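You operate a simulated robot arm through the tools that you are given. There is no shell and no other tool. Be economical: measure what you need, move in short steps, check, and stop when the job is done.

You are at the controls of a simulated robot arm. One attempt, no reset.

JOB
Prove the LOT 30 bush with both plugs and set it in the green square.
Fine: go plug right in, no go plug tried at the mouth, each plug back in its cup.
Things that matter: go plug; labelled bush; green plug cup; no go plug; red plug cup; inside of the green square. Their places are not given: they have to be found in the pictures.

It is judged by the outcome, as a careful person would: the job done as asked, and still so three seconds after it is handed in. It fails if anything else is knocked over, pushed out of place, dropped, spilled or broken.

ROBOT AND FRAMES
A 7-joint arm with a two-finger parallel gripper, fixed in place. Base frame: the origin is at the foot of the arm, x ahead of it, y to its left, z up; the work surface is at about z = 74. Lengths are in cm, angles in rad, forces in N, time in s.
With the tool pointing down near the work surface it reaches from about 30 to 68 cm from the base axis. Its first joint turns from -1.152 to 1.152 rad. Payload 1.57 kg.
The tool frame sits at the grasp point between the pads (the TCP): z along the fingers, y along the line on which they close. The tips reach 3 cm beyond it. The gripper opens to 11 cm. The fingers are 2.4 cm wide and 1.2 cm thick; the gripper's body (4.8 by 11.2 cm) begins 7.8 cm behind the TCP.
Orientation is told as [roll, pitch, yaw] about the base's x, y, z axes, in that order, counted from this pose: with the fingers straight down and closing along the base's y, the tool's x points along the base's -x, its y along +y and its z along -z.

CONTROLS
- The arm moves only by the tool apply_moves. Its argument "targets" is a list of rows, each an object (a shift or turn left out is 0, a gripper value left out holds the last) with "gripper": the finger opening in cm, from 0 to 11; "offset": the shift along the tool's x, y, z in units of 30 mm (1.0 is 30 mm), a list of three; "rot": the turn, a rotation vector about the tool's x, y, z in units of 5 degrees (1.0 is 5 degrees), a list of three. In form: [{"gripper": gripper, "offset": [x, y, z], "rot": [ax, ay, az]}, ...]. A call has 1 to 10 rows; each row shifts and turns the commanded pose from where the row before left it, along the tool's axes as they then stand. A call with a number of a shift or a turn outside -1 to 1 is refused whole. Rows are played at 5 a second. More than 5 cm and 0.15 rad between two rows, or a gripper value outside its range, and nothing of the call is played. Where a pose cannot be reached the arm comes as near as it can. A force on the tool above 40 N (or 10 N above the force at the start of the call, whichever is more), or a blocked arm, ends the call early, and 0.2 s more pass. Each finger travels about 10.8 cm/s and halts on what it meets, pressing with about 29 N; the grip force reading is that of the motor and also rises with nothing between the fingers. The clock runs only during rows and for 0.2 s after the last one: add rows that do not move to give the fingers time. The reply holds the time, the measured pose of the TCP, the force on the tool along the base axes, the opening and the grip force, in the units named above and with some noise, and new pictures: "show" is both (left out), scene, wrist or none.
- Cameras (640 x 400 px; columns grow to the right, rows downward): "scene" is fixed at [15.02, -38.65, 141.39]; the picture's right is [0.88, -0.48, 0.00], its down [-0.27, -0.50, -0.82] and it looks along [0.39, 0.72, -0.57] (base axes); focal length 309 px, centre (320, 200). "wrist" rides on the gripper at [-3.6, 0, -8] in the tool frame; the picture's right is [0.00, -1.00, 0.00], its down [0.97, 0.00, -0.24] and it looks along [0.24, 0.00, 0.97] (tool axes); focal length 218 px, centre (320, 200).
- point_at(camera, pixels): there is no depth. For up to 12 entries [column, row, z] of the newest picture of that camera ("zoom" is the newest enlarged one), the place [x, y] in the base frame at which the ray of that pixel passes the height z, good to about 0.2 cm, but the place of the scene camera against the robot may be out by one fixed shift of up to 1.8 cm in any direction. No time passes.
- enlarge(camera, box): a new picture of the part [left, top, right, bottom] of that camera's present view, enlarged. No time passes.
- hand_in(): hands the job in; it is judged then, once.

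Keep the steps short. Do not move on a guess: measure, check each grasp and each placing, and mend mistakes. In all there are 80 turns and 150 pictures (those below and enlarged ones count). Leave the gripper open and the arm clear of the work at the hand-in unless told otherwise, and finish with a single line.

The tools are called after "Call:" by a JSON object that holds its "op" and its "data". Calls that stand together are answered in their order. apply_moves: Moves the arm, as the interface text tells. Its arguments: {"type":"object","properties":{"targets":{"type":"array","items":{"type":"object","properties":{"gripper":{"type":"number"},"offset":{"type":"array","items":{"type":"number"}},"rot":{"type":"array","items":{"type":"number"}}}}},"show":{"type":"string","enum":["both","scene","wrist","none"]}},"required":["targets"]} The other tools are called the same way: point_at (camera, pixels) gives the place at which the rays of pixels pass given heights; enlarge (camera, box) takes an enlarged picture of a part of a camera's view; hand_in () hands the job in.

At the start:

```text
clock: 0.0
eef_pos: [33.12, 10.97, 117.45]
orientation: [-0.001, 0.002, 0.0]
wrist_force: [-0.3, 0.1, -0.4]
gripper_width: 11.01
grip_force: 0.0
```

scene: 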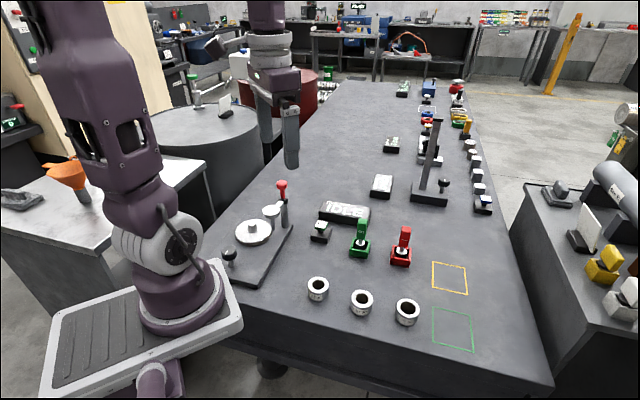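
wrist: 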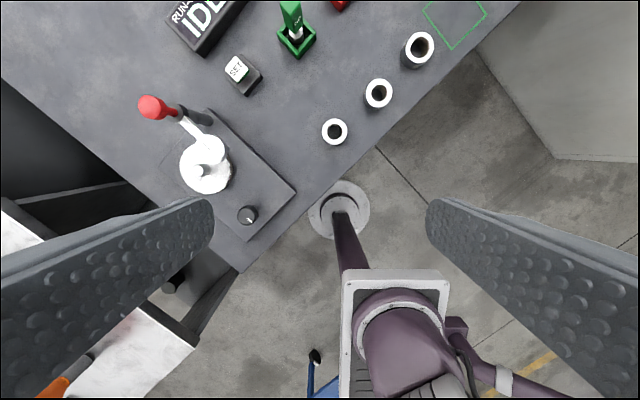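

I see three bushes in front, a green and a red plug in cups, and green and yellow squares. I'll enlarge to read the labels.

Call:
{"op": "enlarge", "data": {"camera": "scene", "box": [290, 260, 450, 360]}}

Call:
{"op": "enlarge", "data": {"camera": "scene", "box": [300, 180, 460, 280]}}

Call:
{"op": "point_at", "data": {"camera": "scene", "pixels": [[318, 284, 78], [361, 297, 78], [408, 306, 78], [360, 254, 74], [401, 260, 74], [432, 307, 74], [471, 310, 74], [475, 351, 74], [431, 342, 74], [400, 265, 74], [361, 222, 84], [406, 229, 84]]}}

```text
4.00 times, centred on (370, 310) of scene
```

zoom: 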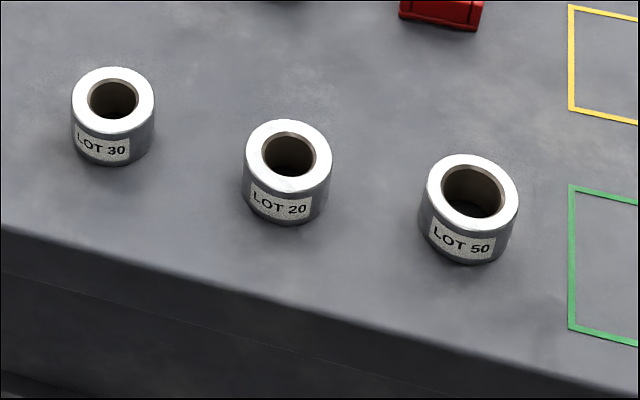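

```text
4.00 times, centred on (380, 230) of scene
```

zoom: 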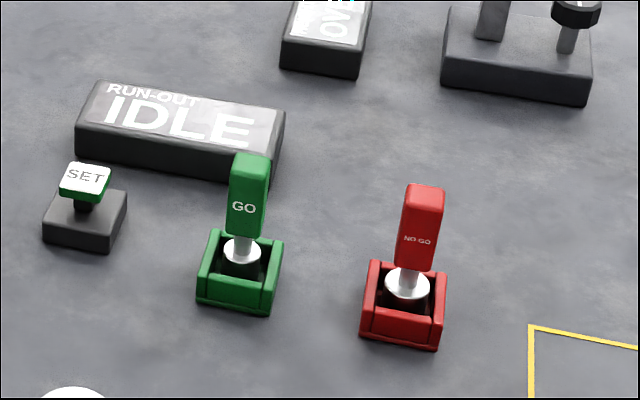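

```text
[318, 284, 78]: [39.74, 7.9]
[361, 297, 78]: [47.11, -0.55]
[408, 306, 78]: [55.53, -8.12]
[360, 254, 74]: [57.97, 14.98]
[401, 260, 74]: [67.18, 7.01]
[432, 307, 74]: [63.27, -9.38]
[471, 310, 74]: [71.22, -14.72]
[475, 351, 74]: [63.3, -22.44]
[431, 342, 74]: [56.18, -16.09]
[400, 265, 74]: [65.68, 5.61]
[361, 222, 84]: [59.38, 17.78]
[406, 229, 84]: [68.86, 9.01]
```

LOT 30 is the leftmost bush. I'll measure the same things with the wrist camera, which has no fixed shift, to find the scene offset.

Call:
{"op": "point_at", "data": {"camera": "wrist", "pixels": [[335, 131, 78], [378, 94, 78], [419, 47, 78], [296, 38, 76], [451, 48, 74], [424, 13, 74], [487, 14, 74]]}}

Call:
{"op": "enlarge", "data": {"camera": "wrist", "box": [260, 0, 500, 150]}}

```text
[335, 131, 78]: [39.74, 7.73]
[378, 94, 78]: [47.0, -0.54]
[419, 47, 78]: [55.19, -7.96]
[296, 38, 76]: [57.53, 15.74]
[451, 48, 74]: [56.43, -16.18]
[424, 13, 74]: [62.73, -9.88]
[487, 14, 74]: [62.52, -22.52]
```

```text
2.67 times, centred on (380, 75) of wrist
```

zoom: 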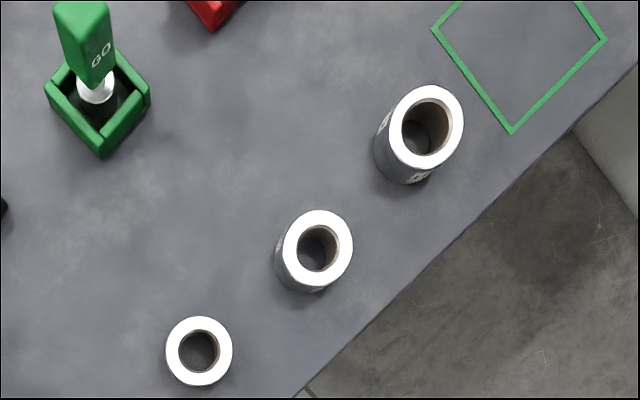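

The two cameras agree to about 0.3 cm. The table is turned about 45°. Next I move above the go plug for a good look.

Call:
{"op": "apply_moves", "data": {"targets": [{"gripper": 11, "offset": [-0.733, 0.133, 0.5]}, {"offset": [-0.733, 0.133, 0.5]}, {"offset": [-0.733, 0.133, 0.5]}, {"offset": [-0.733, 0.133, 0.5]}, {"offset": [-0.733, 0.133, 0.5]}, {"offset": [-0.733, 0.133, 0.5]}, {"offset": [-0.733, 0.133, 0.5]}, {"offset": [-0.733, 0.133, 0.5]}, {"offset": [-0.733, 0.133, 0.5]}, {"offset": [-0.733, 0.133, 0.5]}], "show": "wrist"}}

```text
clock: 2.2
eef_pos: [55.24, 14.94, 102.07]
orientation: [-0.001, -0.001, 0.001]
wrist_force: [0.6, -0.2, -0.2]
gripper_width: 11.02
grip_force: 0.2
```

wrist: 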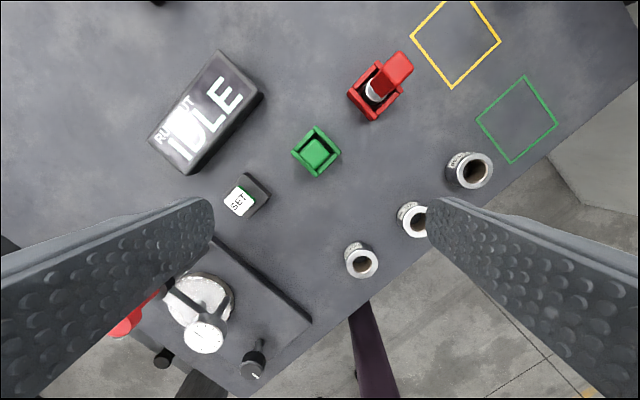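

The go plug is nearly straight below. I'll enlarge to measure the cups, the handles and the green square.

Call:
{"op": "enlarge", "data": {"camera": "wrist", "box": [270, 40, 430, 190]}}

Call:
{"op": "enlarge", "data": {"camera": "scene", "box": [340, 210, 420, 270]}}

Call:
{"op": "point_at", "data": {"camera": "wrist", "pixels": [[525, 76, 74], [559, 124, 74], [511, 163, 74], [477, 118, 74], [364, 264, 79], [476, 170, 79], [262, 95, 77], [185, 172, 77]]}}

```text
2.67 times, centred on (350, 115) of wrist
```

zoom: 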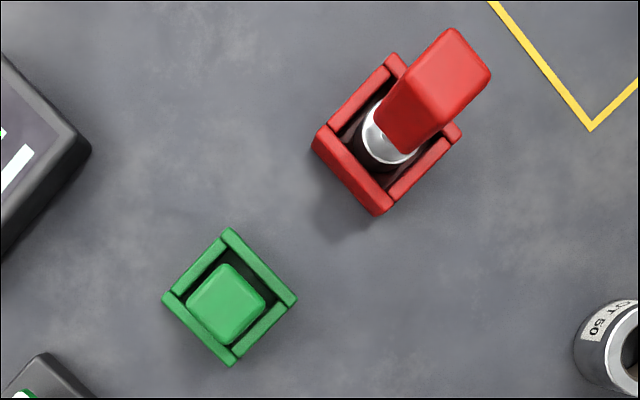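

```text
6.67 times, centred on (380, 240) of scene
```

zoom: 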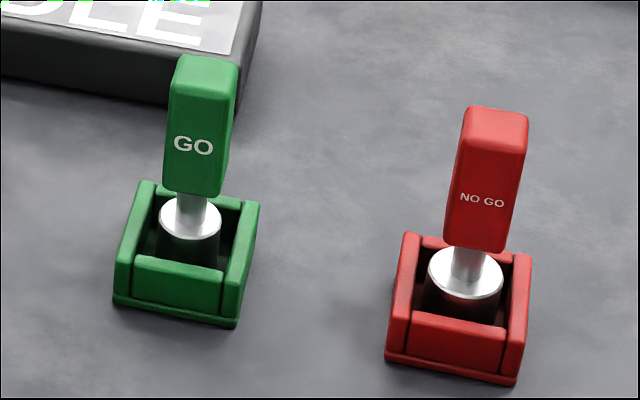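

```text
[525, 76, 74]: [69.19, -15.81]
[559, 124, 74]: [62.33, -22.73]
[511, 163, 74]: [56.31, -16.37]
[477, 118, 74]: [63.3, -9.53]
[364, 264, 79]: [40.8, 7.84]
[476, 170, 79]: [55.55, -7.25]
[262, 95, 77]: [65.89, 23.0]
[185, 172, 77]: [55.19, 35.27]
```

Cups and handles are square and turned 45°. I'll intersect rays to get heights.

Call:
{"op": "point_at", "data": {"camera": "scene", "pixels": [[363, 220, 82], [363, 220, 84], [363, 220, 86], [361, 237.8, 78], [360.5, 242.5, 77], [407, 228.5, 84], [407, 228.5, 86], [402, 250.5, 77], [361, 240, 80], [403.5, 246.5, 80]]}}

Call:
{"op": "point_at", "data": {"camera": "wrist", "pixels": [[315, 154, 82], [315, 154, 84], [315, 154, 86], [316, 151.5, 76], [316, 151.5, 78], [399.5, 66, 84], [399.5, 66, 86], [376, 91, 77], [376, 91, 79]]}}

```text
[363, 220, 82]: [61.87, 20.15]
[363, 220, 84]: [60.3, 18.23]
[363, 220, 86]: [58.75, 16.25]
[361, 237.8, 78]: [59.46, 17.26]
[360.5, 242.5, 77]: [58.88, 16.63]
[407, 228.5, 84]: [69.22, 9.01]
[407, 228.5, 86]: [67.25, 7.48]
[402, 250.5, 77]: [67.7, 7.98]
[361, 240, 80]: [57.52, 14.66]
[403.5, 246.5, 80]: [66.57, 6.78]
```

```text
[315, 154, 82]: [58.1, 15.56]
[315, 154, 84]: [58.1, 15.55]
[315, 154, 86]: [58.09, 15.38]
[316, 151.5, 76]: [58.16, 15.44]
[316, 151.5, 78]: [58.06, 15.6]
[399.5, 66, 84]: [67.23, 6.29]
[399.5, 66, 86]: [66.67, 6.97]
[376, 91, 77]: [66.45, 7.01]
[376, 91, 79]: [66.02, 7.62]
```

Go plug is at about (58.1, 15.5), with the handle spanning z≈80–86.7. I'll centre above it and turn the tool −45°.

Call:
{"op": "apply_moves", "data": {"targets": [{"offset": [-0.953, 0.187, 0]}, {"rot": [0, 0, 1]}, {"rot": [0, 0, 1]}, {"rot": [0, 0, 1]}, {"rot": [0, 0, 1]}, {"rot": [0, 0, 1]}, {"rot": [0, 0, 1]}, {"rot": [0, 0, 1]}, {"rot": [0, 0, 1]}, {"rot": [0, 0, 1]}], "show": "wrist"}}

```text
clock: 4.4
eef_pos: [58.16, 15.47, 102.38]
orientation: [0.0, -0.001, -0.787]
wrist_force: [0.3, 1.0, 0.8]
gripper_width: 10.98
grip_force: 0.1
```

wrist: 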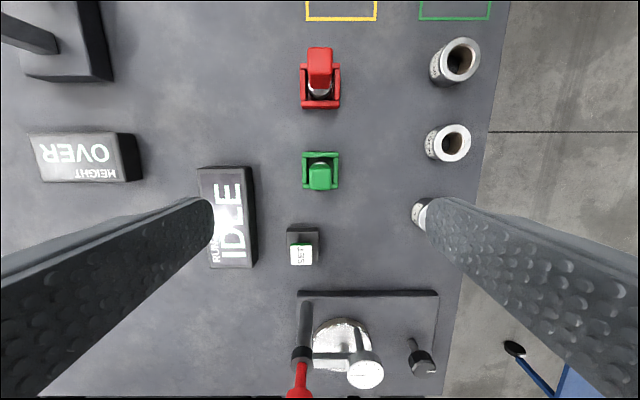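

Call:
{"op": "point_at", "data": {"camera": "wrist", "pixels": [[320, 177, 86.7], [322, 170, 77], [320, 78, 76], [450, 143, 77.3], [320, 55, 86.7]]}}

Call:
{"op": "enlarge", "data": {"camera": "wrist", "box": [280, 140, 360, 200]}}

```text
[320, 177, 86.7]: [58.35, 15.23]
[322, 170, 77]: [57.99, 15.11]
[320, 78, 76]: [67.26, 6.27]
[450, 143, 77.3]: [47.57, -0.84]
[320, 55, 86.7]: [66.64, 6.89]
```

```text
6.67 times, centred on (320, 170) of wrist
```

zoom: 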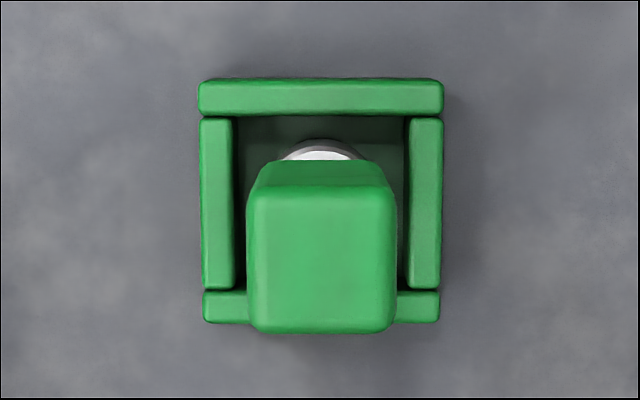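

Centred to within 0.3 cm. Descending to z≈83.5 with the gripper open.

Call:
{"op": "apply_moves", "data": {"targets": [{"offset": [-0.05, 0, 0.78]}, {"offset": [0, 0, 0.78]}, {"offset": [0, 0, 0.78]}, {"offset": [0, 0, 0.78]}, {"offset": [0, 0, 0.78]}, {"offset": [0, 0, 0.78]}, {"offset": [0, 0, 0.78]}, {"offset": [0, 0, 0.78]}, {"offset": [0, 0, 0]}]}}

```text
clock: 6.4
eef_pos: [58.0, 15.37, 83.68]
orientation: [0.0, 0.001, -0.784]
wrist_force: [-0.5, 0.7, 0.4]
gripper_width: 10.99
grip_force: 0.1
```

scene: 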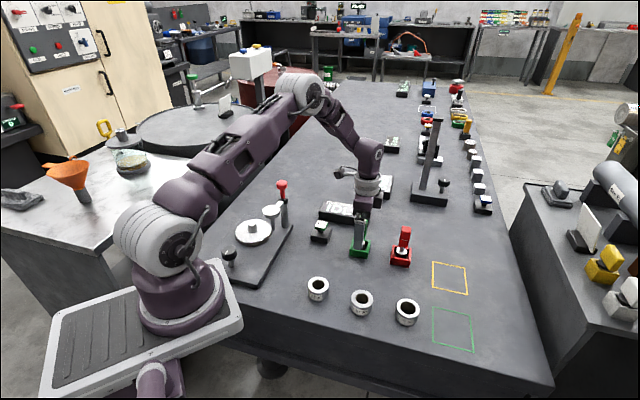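
wrist: 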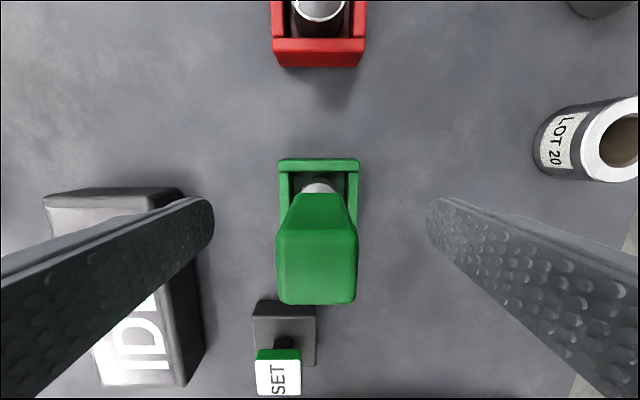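

Call:
{"op": "point_at", "data": {"camera": "wrist", "pixels": [[316.5, 268, 86.7], [319, 180, 77], [276, 304, 86.7], [357, 304, 86.7]]}}

Call:
{"op": "enlarge", "data": {"camera": "wrist", "box": [260, 150, 380, 225]}}

```text
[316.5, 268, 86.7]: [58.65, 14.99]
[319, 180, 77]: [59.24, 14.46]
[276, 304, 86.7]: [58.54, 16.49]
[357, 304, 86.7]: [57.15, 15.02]
```

```text
5.33 times, centred on (320, 188) of wrist
```

zoom: 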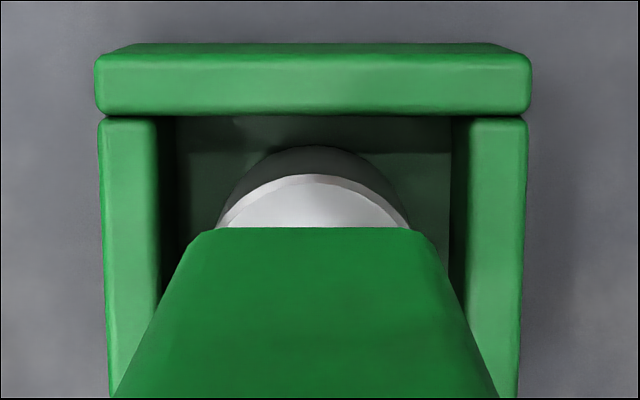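

Handle is about 2.5 cm square, top z≈85.8, centred at the TCP within 0.1 cm. Correcting by 0.1, lowering slightly and closing.

Call:
{"op": "apply_moves", "data": {"targets": [{"offset": [0, 0.035, 0.13]}, {"gripper": 6}, {"gripper": 2}, {"gripper": 1.5}, {"gripper": 1.5}, {"gripper": 1.5}], "show": "wrist"}}

```text
clock: 7.8
eef_pos: [58.1, 15.36, 83.24]
orientation: [0.0, 0.0, -0.785]
wrist_force: [-0.5, -1.0, 0.0]
gripper_width: 2.57
grip_force: 28.8
```

wrist: 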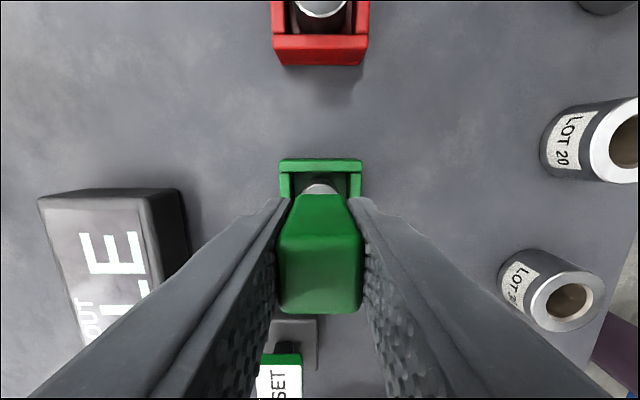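

Gripped at 2.57 cm. Cup pose for later: (58.1, 15.36, 83.24). Lifting 9 cm straight up.

Call:
{"op": "apply_moves", "data": {"targets": [{"offset": [0, 0, -0.3]}, {"offset": [0, 0, -0.5]}, {"offset": [0, 0, -0.5]}, {"offset": [0, 0, -0.6]}, {"offset": [0, 0, -0.6]}, {"offset": [0, 0, -0.5]}, {"offset": [0, 0, 0]}]}}

Call:
{"op": "enlarge", "data": {"camera": "scene", "box": [320, 180, 420, 270]}}

```text
clock: 9.4
eef_pos: [58.3, 15.58, 92.01]
orientation: [0.0, -0.001, -0.785]
wrist_force: [0.3, 0.4, -2.5]
gripper_width: 2.58
grip_force: 28.7
```

scene: 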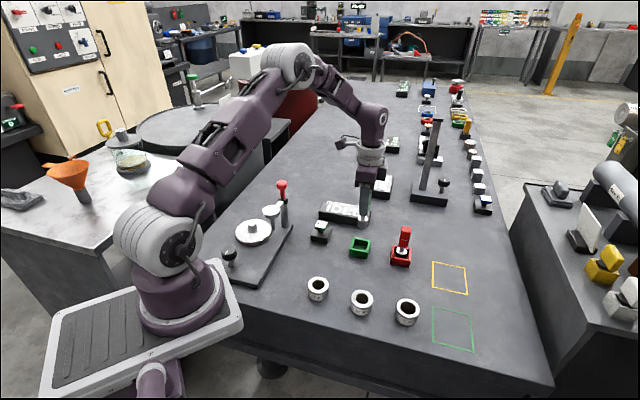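
wrist: 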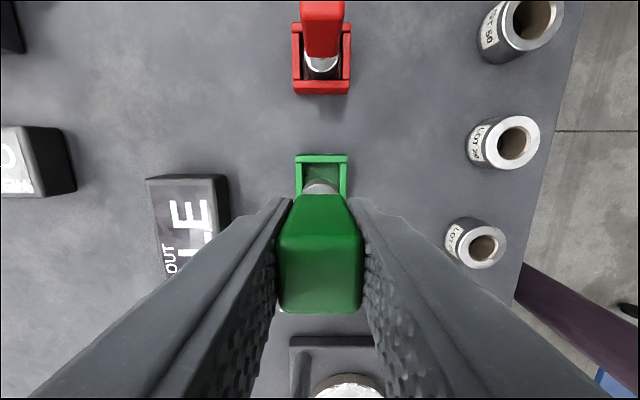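

```text
4.44 times, centred on (370, 225) of scene
```

zoom: 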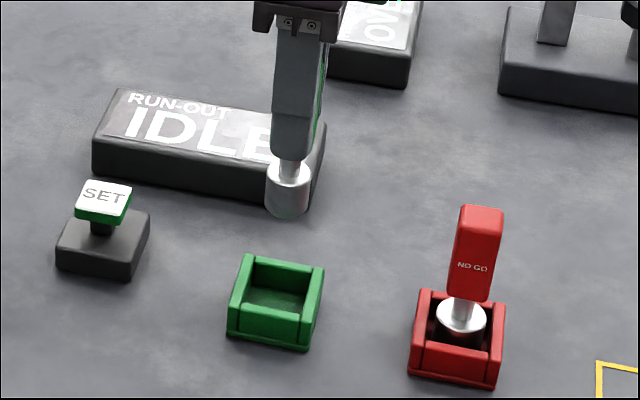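

Plug lifted and hanging straight; the cup stayed put. Moving over LOT 30: lateral first, then towards it.

Call:
{"op": "apply_moves", "data": {"targets": [{"offset": [0, -0.77, 0]}, {"offset": [0, -0.77, 0]}, {"offset": [0, -0.77, 0]}, {"offset": [0, -0.77, 0]}, {"offset": [0, -0.77, 0]}, {"offset": [0, -0.77, 0]}, {"offset": [0, -0.77, 0]}, {"offset": [0, -0.77, 0]}, {"offset": [0.5, 0, 0]}, {"offset": [0, 0, 0]}]}}

```text
clock: 11.6
eef_pos: [43.97, 3.45, 92.37]
orientation: [0.001, 0.0, -0.786]
wrist_force: [0.3, 0.8, -2.0]
gripper_width: 2.58
grip_force: 29.2
```

scene: 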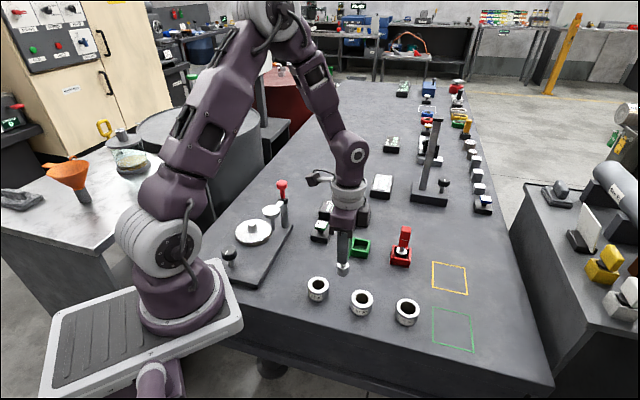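
wrist: 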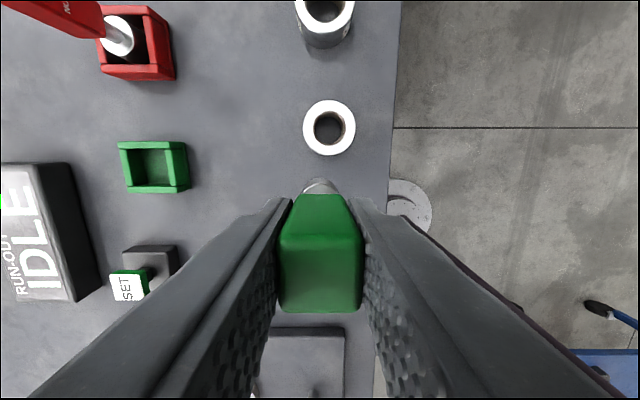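

That bush at (328,128) is LOT 20; LOT 30 is hidden behind the handle. Moving on 6 cm along tool x.

Call:
{"op": "apply_moves", "data": {"targets": [{"offset": [0.667, 0, 0]}, {"offset": [0.667, 0, 0]}, {"offset": [0.667, 0, 0]}, {"offset": [0, 0, 0]}]}}

Call:
{"op": "enlarge", "data": {"camera": "wrist", "box": [260, 130, 380, 205]}}

Call:
{"op": "enlarge", "data": {"camera": "scene", "box": [280, 240, 380, 310]}}

```text
clock: 12.6
eef_pos: [39.67, 7.76, 92.09]
orientation: [-0.001, -0.001, -0.785]
wrist_force: [0.2, 0.2, -2.3]
gripper_width: 2.58
grip_force: 29.3
```

scene: 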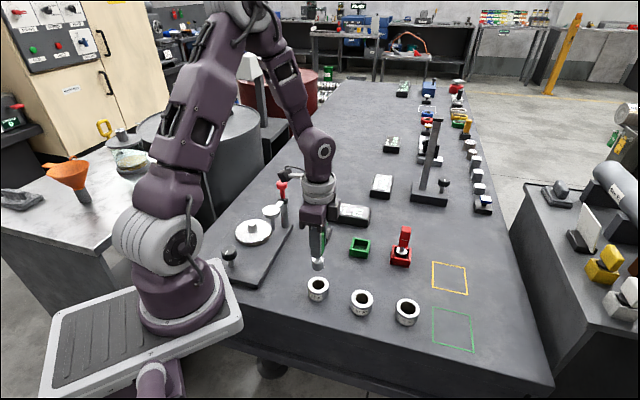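
wrist: 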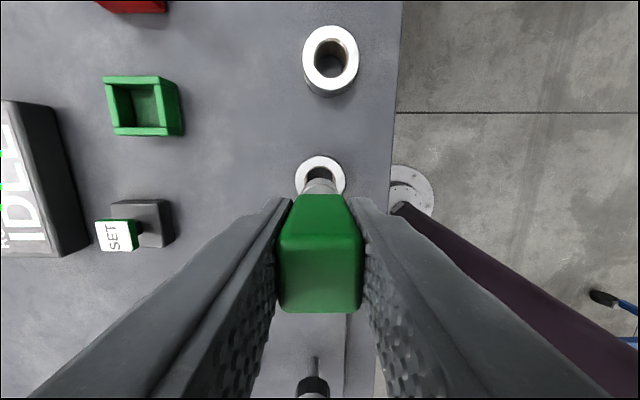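

```text
5.33 times, centred on (320, 168) of wrist
```

zoom: 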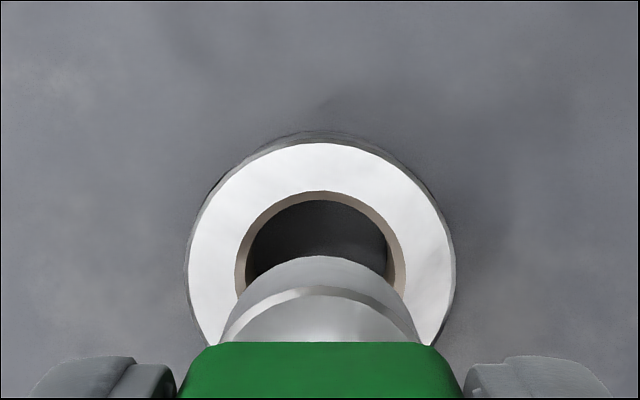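

```text
5.71 times, centred on (330, 275) of scene
```

zoom: 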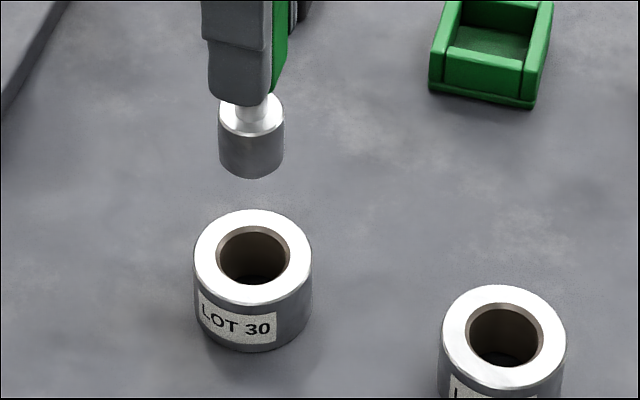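

Laterally (columns) gauge and bore line up at column 320; in the scene view the gauge axis (zoom col 251) matches the bore (253). Lowering 5.2 cm, just above the mouth, then check again.

Call:
{"op": "apply_moves", "data": {"targets": [{"offset": [0, 0, 0.45]}, {"offset": [0, 0, 0.45]}, {"offset": [0, 0, 0.45]}, {"offset": [0, 0, 0.38]}, {"offset": [0, 0, 0]}], "show": "none"}}

Call:
{"op": "enlarge", "data": {"camera": "wrist", "box": [260, 130, 380, 205]}}

Call:
{"op": "enlarge", "data": {"camera": "scene", "box": [292, 255, 344, 305]}}

```text
clock: 13.8
eef_pos: [39.83, 7.76, 86.95]
orientation: [0.0, 0.0, -0.785]
wrist_force: [0.3, -1.4, -2.9]
gripper_width: 2.56
grip_force: 29.2
```

```text
5.33 times, centred on (320, 168) of wrist
```

zoom: 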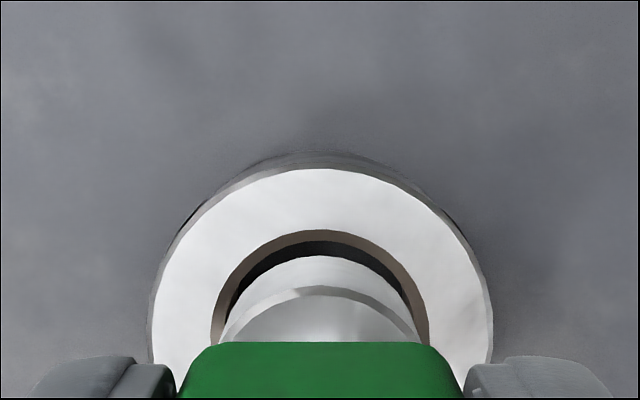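

```text
8.00 times, centred on (318, 280) of scene
```

zoom: 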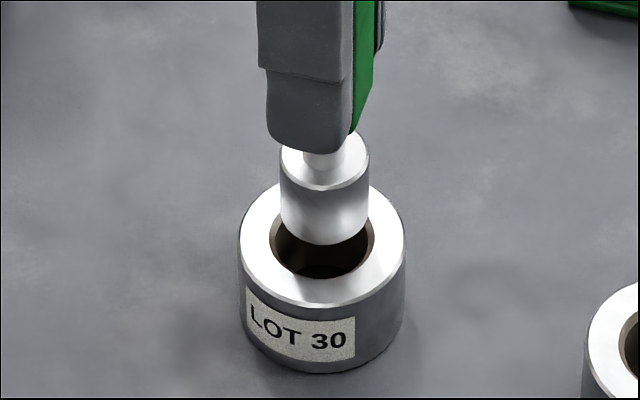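

Gauge axis is ~0.06 cm off toward +u in the scene; correcting by that and lowering slowly.

Call:
{"op": "apply_moves", "data": {"targets": [{"offset": [0.02, 0, 0.1]}, {"offset": [0, 0, 0.1]}, {"offset": [0, 0, 0.1]}, {"offset": [0, 0, 0.1]}, {"offset": [0, 0, 0.1]}, {"offset": [0, 0, 0.1]}], "show": "none"}}

Call:
{"op": "enlarge", "data": {"camera": "scene", "box": [292, 255, 344, 305]}}

Call:
{"op": "enlarge", "data": {"camera": "wrist", "box": [260, 130, 380, 205]}}

```text
clock: 15.2
eef_pos: [39.84, 7.68, 85.25]
orientation: [0.001, 0.001, -0.786]
wrist_force: [0.7, 0.8, -1.8]
gripper_width: 2.59
grip_force: 29.1
```

```text
8.00 times, centred on (318, 280) of scene
```

zoom: 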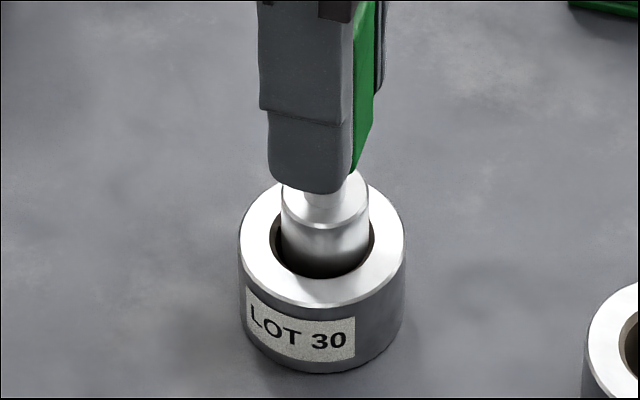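

```text
5.33 times, centred on (320, 168) of wrist
```

zoom: 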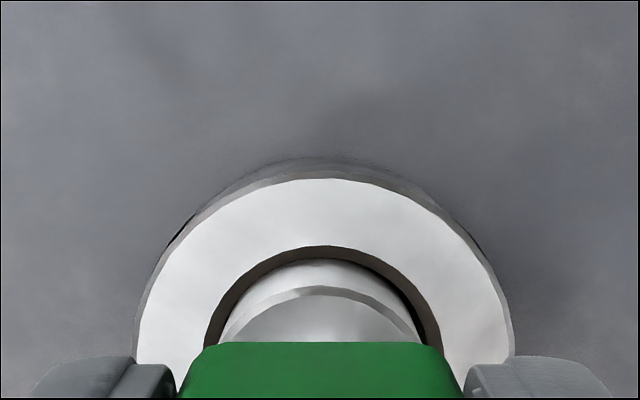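

No contact force; the gauge appears to be entering. Continuing slowly.

Call:
{"op": "apply_moves", "data": {"targets": [{"offset": [0, 0, 0.07]}, {"offset": [0, 0, 0.07]}, {"offset": [0, 0, 0.07]}, {"offset": [0, 0, 0.07]}, {"offset": [0, 0, 0.07]}, {"offset": [0, 0, 0.07]}], "show": "none"}}

Call:
{"op": "enlarge", "data": {"camera": "scene", "box": [292, 255, 344, 305]}}

```text
clock: 16.6
eef_pos: [39.84, 7.71, 84.02]
orientation: [0.0, 0.0, -0.785]
wrist_force: [0.1, -0.1, -2.6]
gripper_width: 2.57
grip_force: 29.3
```

```text
8.00 times, centred on (318, 280) of scene
```

zoom: 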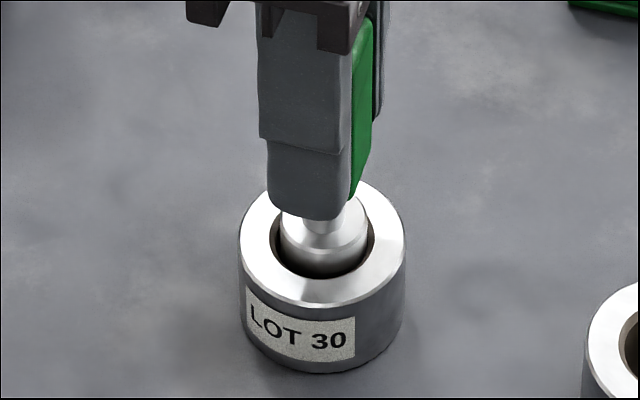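

The gauge is in the bore. Continuing until it is seated.

Call:
{"op": "apply_moves", "data": {"targets": [{"offset": [0, 0, 0.07]}, {"offset": [0, 0, 0.07]}, {"offset": [0, 0, 0.07]}, {"offset": [0, 0, 0.05]}, {"offset": [0, 0, 0.05]}, {"offset": [0, 0, 0]}], "show": "none"}}

Call:
{"op": "enlarge", "data": {"camera": "scene", "box": [292, 255, 344, 305]}}

```text
clock: 18.0
eef_pos: [39.7, 7.65, 83.1]
orientation: [-0.001, 0.0, -0.786]
wrist_force: [0.2, 1.3, -2.9]
gripper_width: 2.62
grip_force: 28.9
```

```text
8.00 times, centred on (318, 280) of scene
```

zoom: 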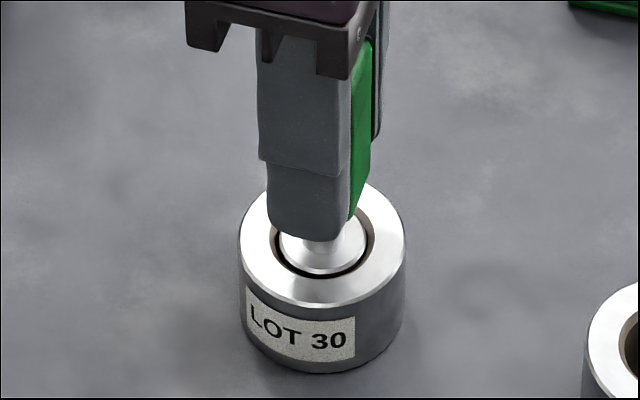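

Gauge top is about level with the mouth. A little further to the bottom, in small steps watching force.

Call:
{"op": "apply_moves", "data": {"targets": [{"offset": [0, 0, 0.04]}, {"offset": [0, 0, 0.04]}, {"offset": [0, 0, 0.04]}, {"offset": [0, 0, 0.04]}], "show": "none"}}

Call:
{"op": "enlarge", "data": {"camera": "scene", "box": [292, 255, 344, 305]}}

```text
clock: 19.0
eef_pos: [39.71, 7.69, 82.62]
orientation: [0.0, -0.001, -0.785]
wrist_force: [-0.2, -0.3, 8.3]
gripper_width: 2.6
grip_force: 29.4
```

```text
8.00 times, centred on (318, 280) of scene
```

zoom: 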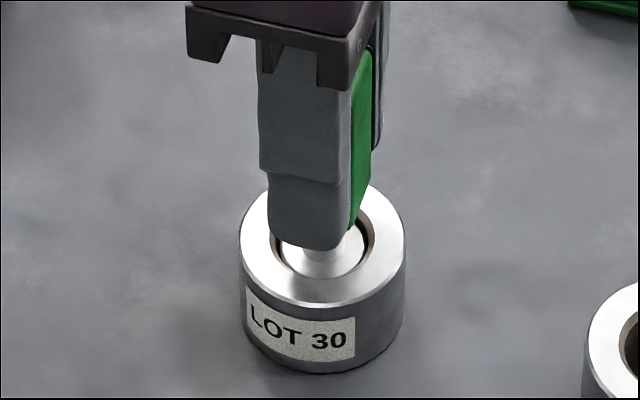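

Contact force ~11 N at z=82.62: the go plug has bottomed, fully in. Withdrawing straight up.

Call:
{"op": "apply_moves", "data": {"targets": [{"offset": [0, 0, -0.15]}, {"offset": [0, 0, -0.2]}, {"offset": [0, 0, -0.3]}, {"offset": [0, 0, -0.4]}, {"offset": [0, 0, -0.5]}, {"offset": [0, 0, -0.6]}, {"offset": [0, 0, -0.6]}, {"offset": [0, 0, -0.4]}, {"offset": [0, 0, 0]}]}}

```text
clock: 21.0
eef_pos: [39.72, 7.94, 92.07]
orientation: [0.001, 0.0, -0.787]
wrist_force: [-1.0, 0.0, -1.9]
gripper_width: 2.57
grip_force: 28.9
```

scene: 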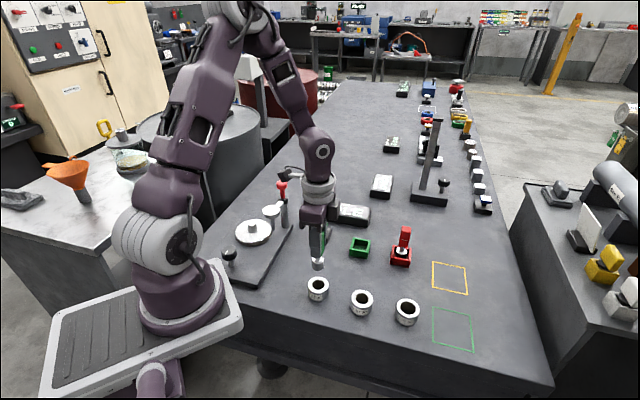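
wrist: 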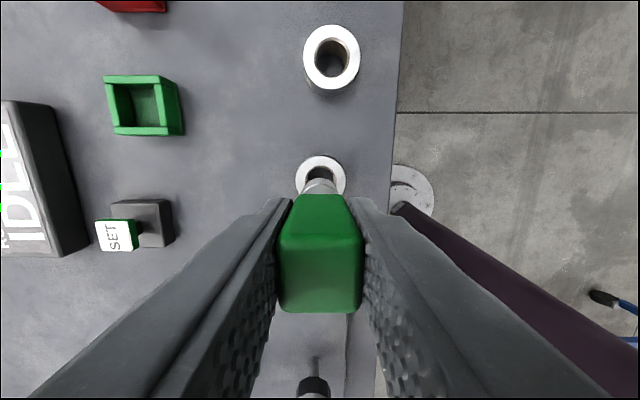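

Bush stayed in place. Returning along the reverse path to the green cup.

Call:
{"op": "apply_moves", "data": {"targets": [{"offset": [-0.84, 0, 0]}, {"offset": [-0.84, 0, 0]}, {"offset": [-0.841, 0, 0]}, {"offset": [0, 0.88, 0]}, {"offset": [0, 0.88, 0]}, {"offset": [0, 0.88, 0]}, {"offset": [0, 0.88, 0]}, {"offset": [0, 0.88, 0]}, {"offset": [0, 0.88, 0]}, {"offset": [0, 0.88, 0]}], "show": "none"}}

Call:
{"op": "apply_moves", "data": {"targets": [{"offset": [0, 0, 0.4]}, {"offset": [0, 0, 0.4]}, {"offset": [0, 0, 0.4]}, {"offset": [0, 0, 0.2]}, {"offset": [0, 0, 0]}]}}

Call:
{"op": "enlarge", "data": {"camera": "scene", "box": [330, 210, 390, 265]}}

Call:
{"op": "enlarge", "data": {"camera": "wrist", "box": [260, 130, 380, 205]}}

```text
clock: 23.2
eef_pos: [58.01, 15.54, 91.94]
orientation: [0.0, -0.001, -0.786]
wrist_force: [-0.1, -0.4, -1.8]
gripper_width: 2.6
grip_force: 28.8
```

```text
clock: 24.4
eef_pos: [57.93, 15.48, 87.81]
orientation: [0.0, 0.0, -0.786]
wrist_force: [-0.1, -0.1, -2.2]
gripper_width: 2.59
grip_force: 29.0
```

scene: 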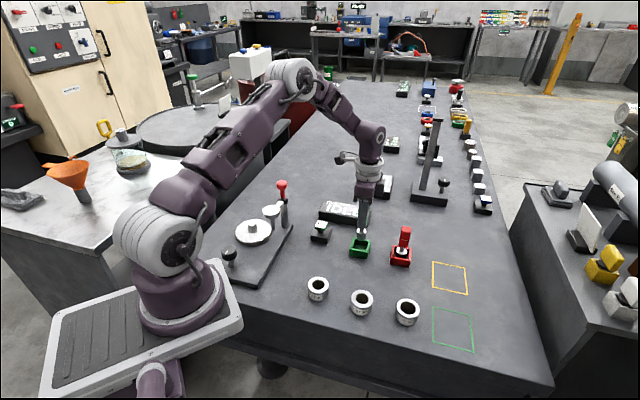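
wrist: 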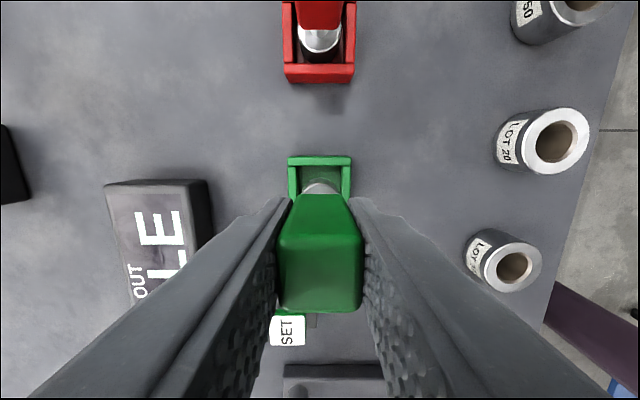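

```text
7.27 times, centred on (360, 238) of scene
```

zoom: 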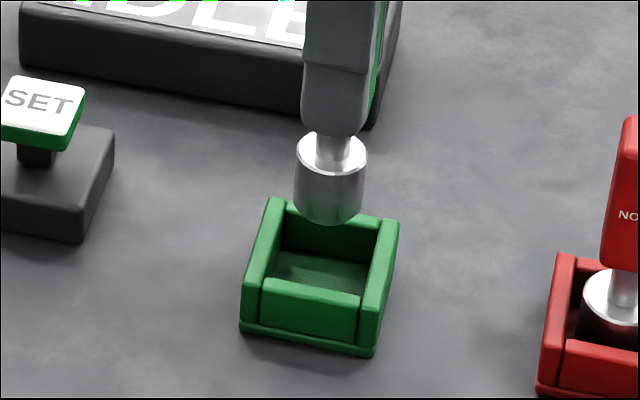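

```text
5.33 times, centred on (320, 168) of wrist
```

zoom: 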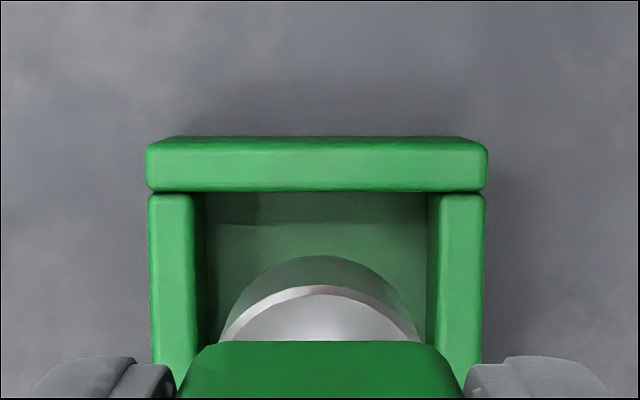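

Well centred over the cup. Lowering to the original height (1.5 units).

Call:
{"op": "apply_moves", "data": {"targets": [{"offset": [0, 0, 0.35]}, {"offset": [0, 0, 0.35]}, {"offset": [0, 0, 0.35]}, {"offset": [0, 0, 0.25]}, {"offset": [0, 0, 0.1]}, {"offset": [0, 0, 0.1]}, {"offset": [0, 0, 0]}], "show": "none"}}

Call:
{"op": "enlarge", "data": {"camera": "scene", "box": [330, 210, 390, 265]}}

```text
clock: 26.0
eef_pos: [58.22, 15.52, 83.43]
orientation: [0.0, 0.0, -0.786]
wrist_force: [1.4, -0.4, -2.8]
gripper_width: 2.57
grip_force: 28.7
```

```text
7.27 times, centred on (360, 238) of scene
```

zoom: 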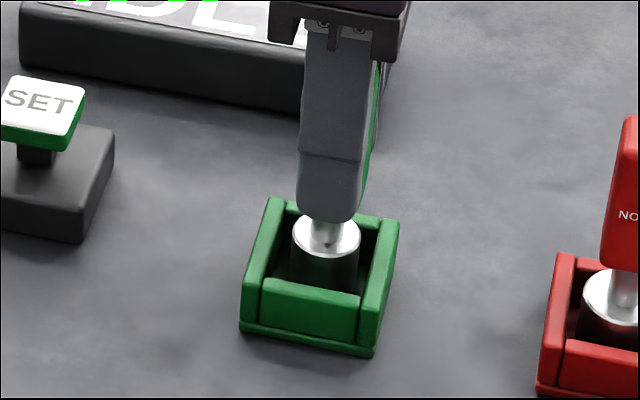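

Still hanging slightly (−2.8 N). Small steps until it seats.

Call:
{"op": "apply_moves", "data": {"targets": [{"offset": [0, 0, 0.04]}, {"offset": [0, 0, 0.03]}, {"offset": [0, 0, 0]}], "show": "none"}}

```text
clock: 26.8
eef_pos: [58.29, 15.59, 83.14]
orientation: [0.003, 0.001, -0.786]
wrist_force: [-5.9, -0.6, 23.2]
gripper_width: 2.58
grip_force: 29.0
```

Seated (contact). Easing up a hair, then opening.

Call:
{"op": "apply_moves", "data": {"targets": [{"offset": [0, 0, -0.035]}, {"offset": [0, 0, 0]}], "show": "none"}}

Call:
{"op": "enlarge", "data": {"camera": "scene", "box": [330, 210, 390, 265]}}

Call:
{"op": "enlarge", "data": {"camera": "wrist", "box": [260, 130, 380, 205]}}

```text
clock: 27.4
eef_pos: [58.25, 15.64, 83.19]
orientation: [0.001, 0.001, -0.786]
wrist_force: [1.5, 1.4, 7.0]
gripper_width: 2.6
grip_force: 29.5
```

```text
7.27 times, centred on (360, 238) of scene
```

zoom: 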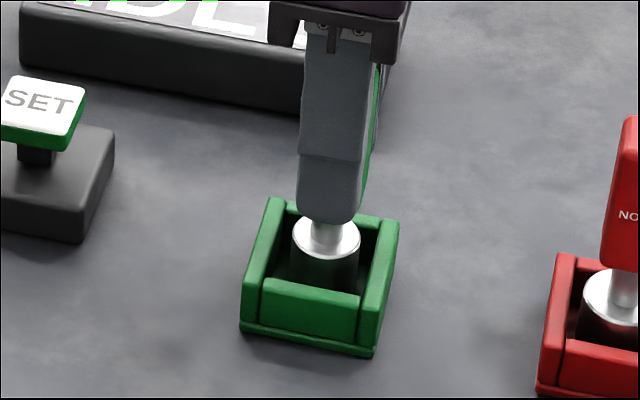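

```text
5.33 times, centred on (320, 168) of wrist
```

zoom: 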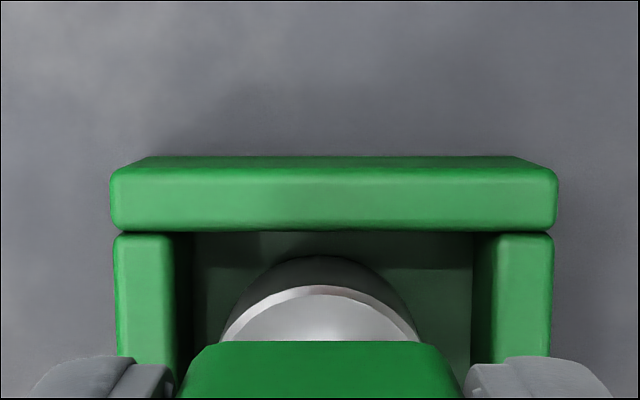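

Seated well. Opening and rising.

Call:
{"op": "apply_moves", "data": {"targets": [{"gripper": 5}, {"gripper": 8}, {"gripper": 11}, {"offset": [0, 0, 0]}, {"offset": [0, 0, -0.6]}, {"offset": [0, 0, -0.85]}, {"offset": [0, 0, -0.85]}, {"offset": [0, 0, -0.85]}, {"offset": [0, 0, -0.85]}, {"offset": [0, 0, 0]}]}}

Call:
{"op": "enlarge", "data": {"camera": "wrist", "box": [260, 0, 420, 200]}}

```text
clock: 29.6
eef_pos: [58.3, 15.44, 95.24]
orientation: [-0.001, 0.001, -0.786]
wrist_force: [-0.1, 0.2, 0.3]
gripper_width: 11.01
grip_force: 0.0
```

scene: 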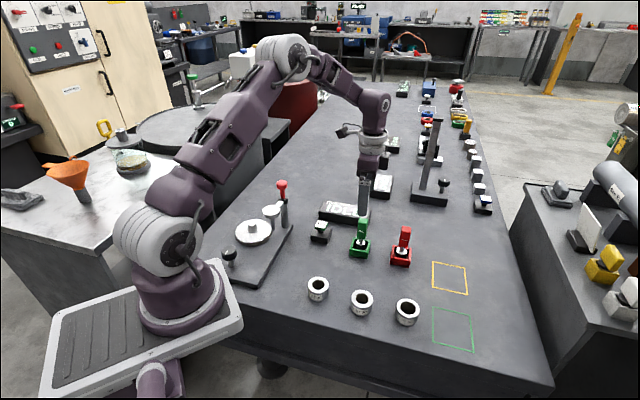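
wrist: 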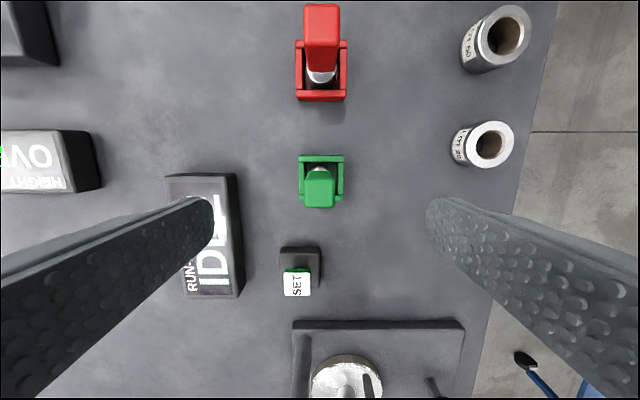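

```text
2.00 times, centred on (340, 100) of wrist
```

zoom: 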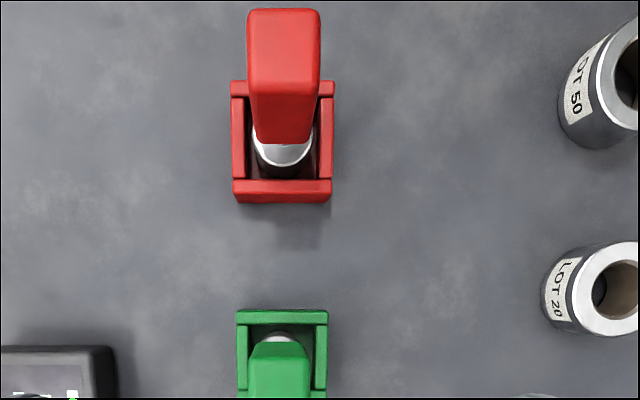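

Go plug stands upright in its cup. Moving ~12.4 cm toward the no-go plug.

Call:
{"op": "apply_moves", "data": {"targets": [{"offset": [-0.83, 0, 0]}, {"offset": [-0.83, 0, 0]}, {"offset": [-0.83, 0, 0]}, {"offset": [-0.83, 0, 0]}, {"offset": [-0.81, 0, 0]}, {"offset": [0, 0, 0]}], "show": "wrist"}}

Call:
{"op": "enlarge", "data": {"camera": "wrist", "box": [260, 130, 380, 230]}}

```text
clock: 31.0
eef_pos: [66.96, 6.65, 95.43]
orientation: [0.0, 0.0, -0.785]
wrist_force: [-0.3, 0.0, -0.3]
gripper_width: 11.01
grip_force: 0.0
```

wrist: 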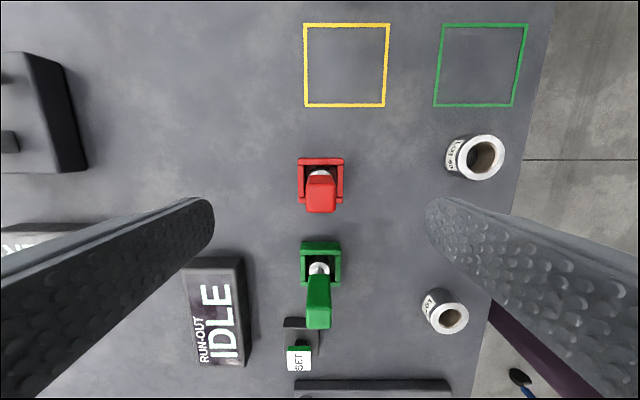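

```text
4.00 times, centred on (320, 180) of wrist
```

zoom: 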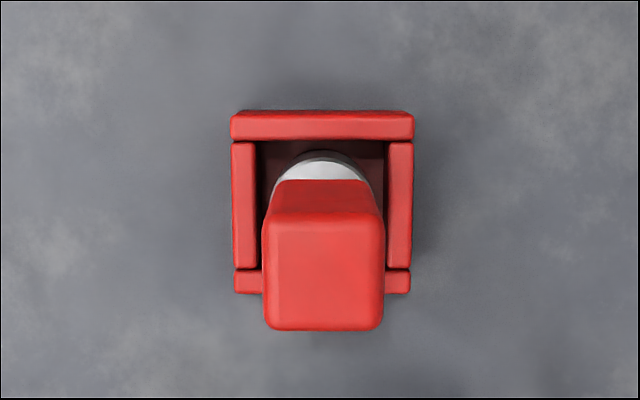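

No-go handle centre is about 0.45 cm toward +tool x. Correcting and descending to z≈83.3.

Call:
{"op": "apply_moves", "data": {"targets": [{"offset": [0.15, -0.015, 0.5]}, {"offset": [0, 0, 0.75]}, {"offset": [0, 0, 0.75]}, {"offset": [0, 0, 0.75]}, {"offset": [0, 0, 0.75]}, {"offset": [0, 0, 0.55]}, {"offset": [0, 0, 0]}], "show": "wrist"}}

```text
clock: 32.6
eef_pos: [66.64, 7.08, 83.12]
orientation: [0.0, 0.0, -0.786]
wrist_force: [0.8, 0.5, -0.6]
gripper_width: 10.98
grip_force: 0.1
```

wrist: 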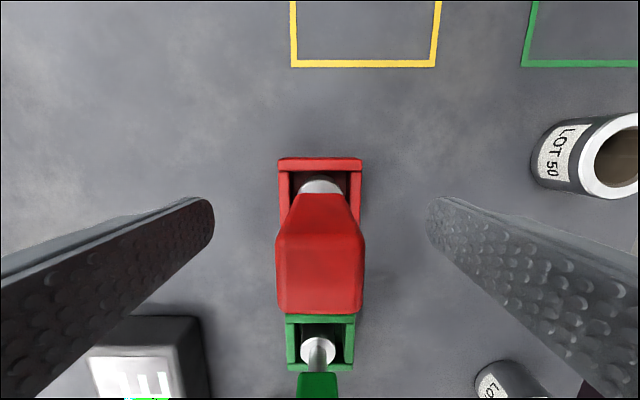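

Same view as at the go grasp (near edge row 314, centred col 320). Closing.

Call:
{"op": "apply_moves", "data": {"targets": [{"gripper": 6}, {"gripper": 2}, {"gripper": 1.5}, {"gripper": 1.5}, {"gripper": 1.5}], "show": "none"}}

Call:
{"op": "apply_moves", "data": {"targets": [{"offset": [0, 0, -0.3]}, {"offset": [0, 0, -0.5]}, {"offset": [0, 0, -0.6]}, {"offset": [0, 0, -0.6]}, {"offset": [0, 0, -0.6]}, {"offset": [0, 0, -0.4]}, {"offset": [0, 0, 0]}]}}

```text
clock: 33.8
eef_pos: [66.51, 7.06, 83.14]
orientation: [0.001, -0.002, -0.784]
wrist_force: [-1.1, 0.0, -0.2]
gripper_width: 2.59
grip_force: 28.7
```

```text
clock: 35.4
eef_pos: [66.62, 7.05, 92.11]
orientation: [0.002, 0.002, -0.785]
wrist_force: [0.3, -0.4, -1.8]
gripper_width: 2.59
grip_force: 29.3
```

scene: 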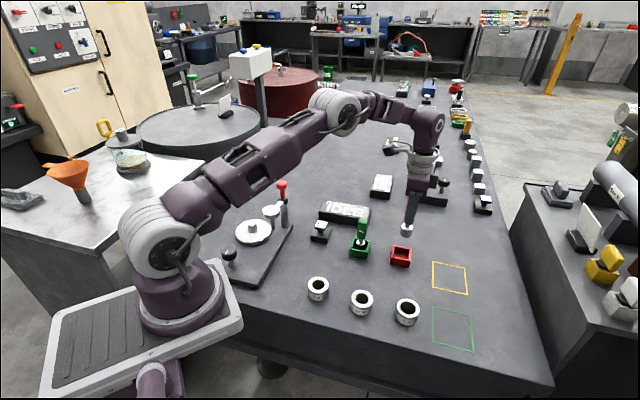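
wrist: 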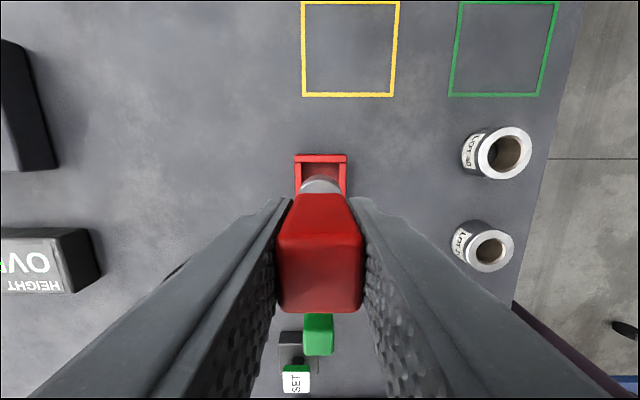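

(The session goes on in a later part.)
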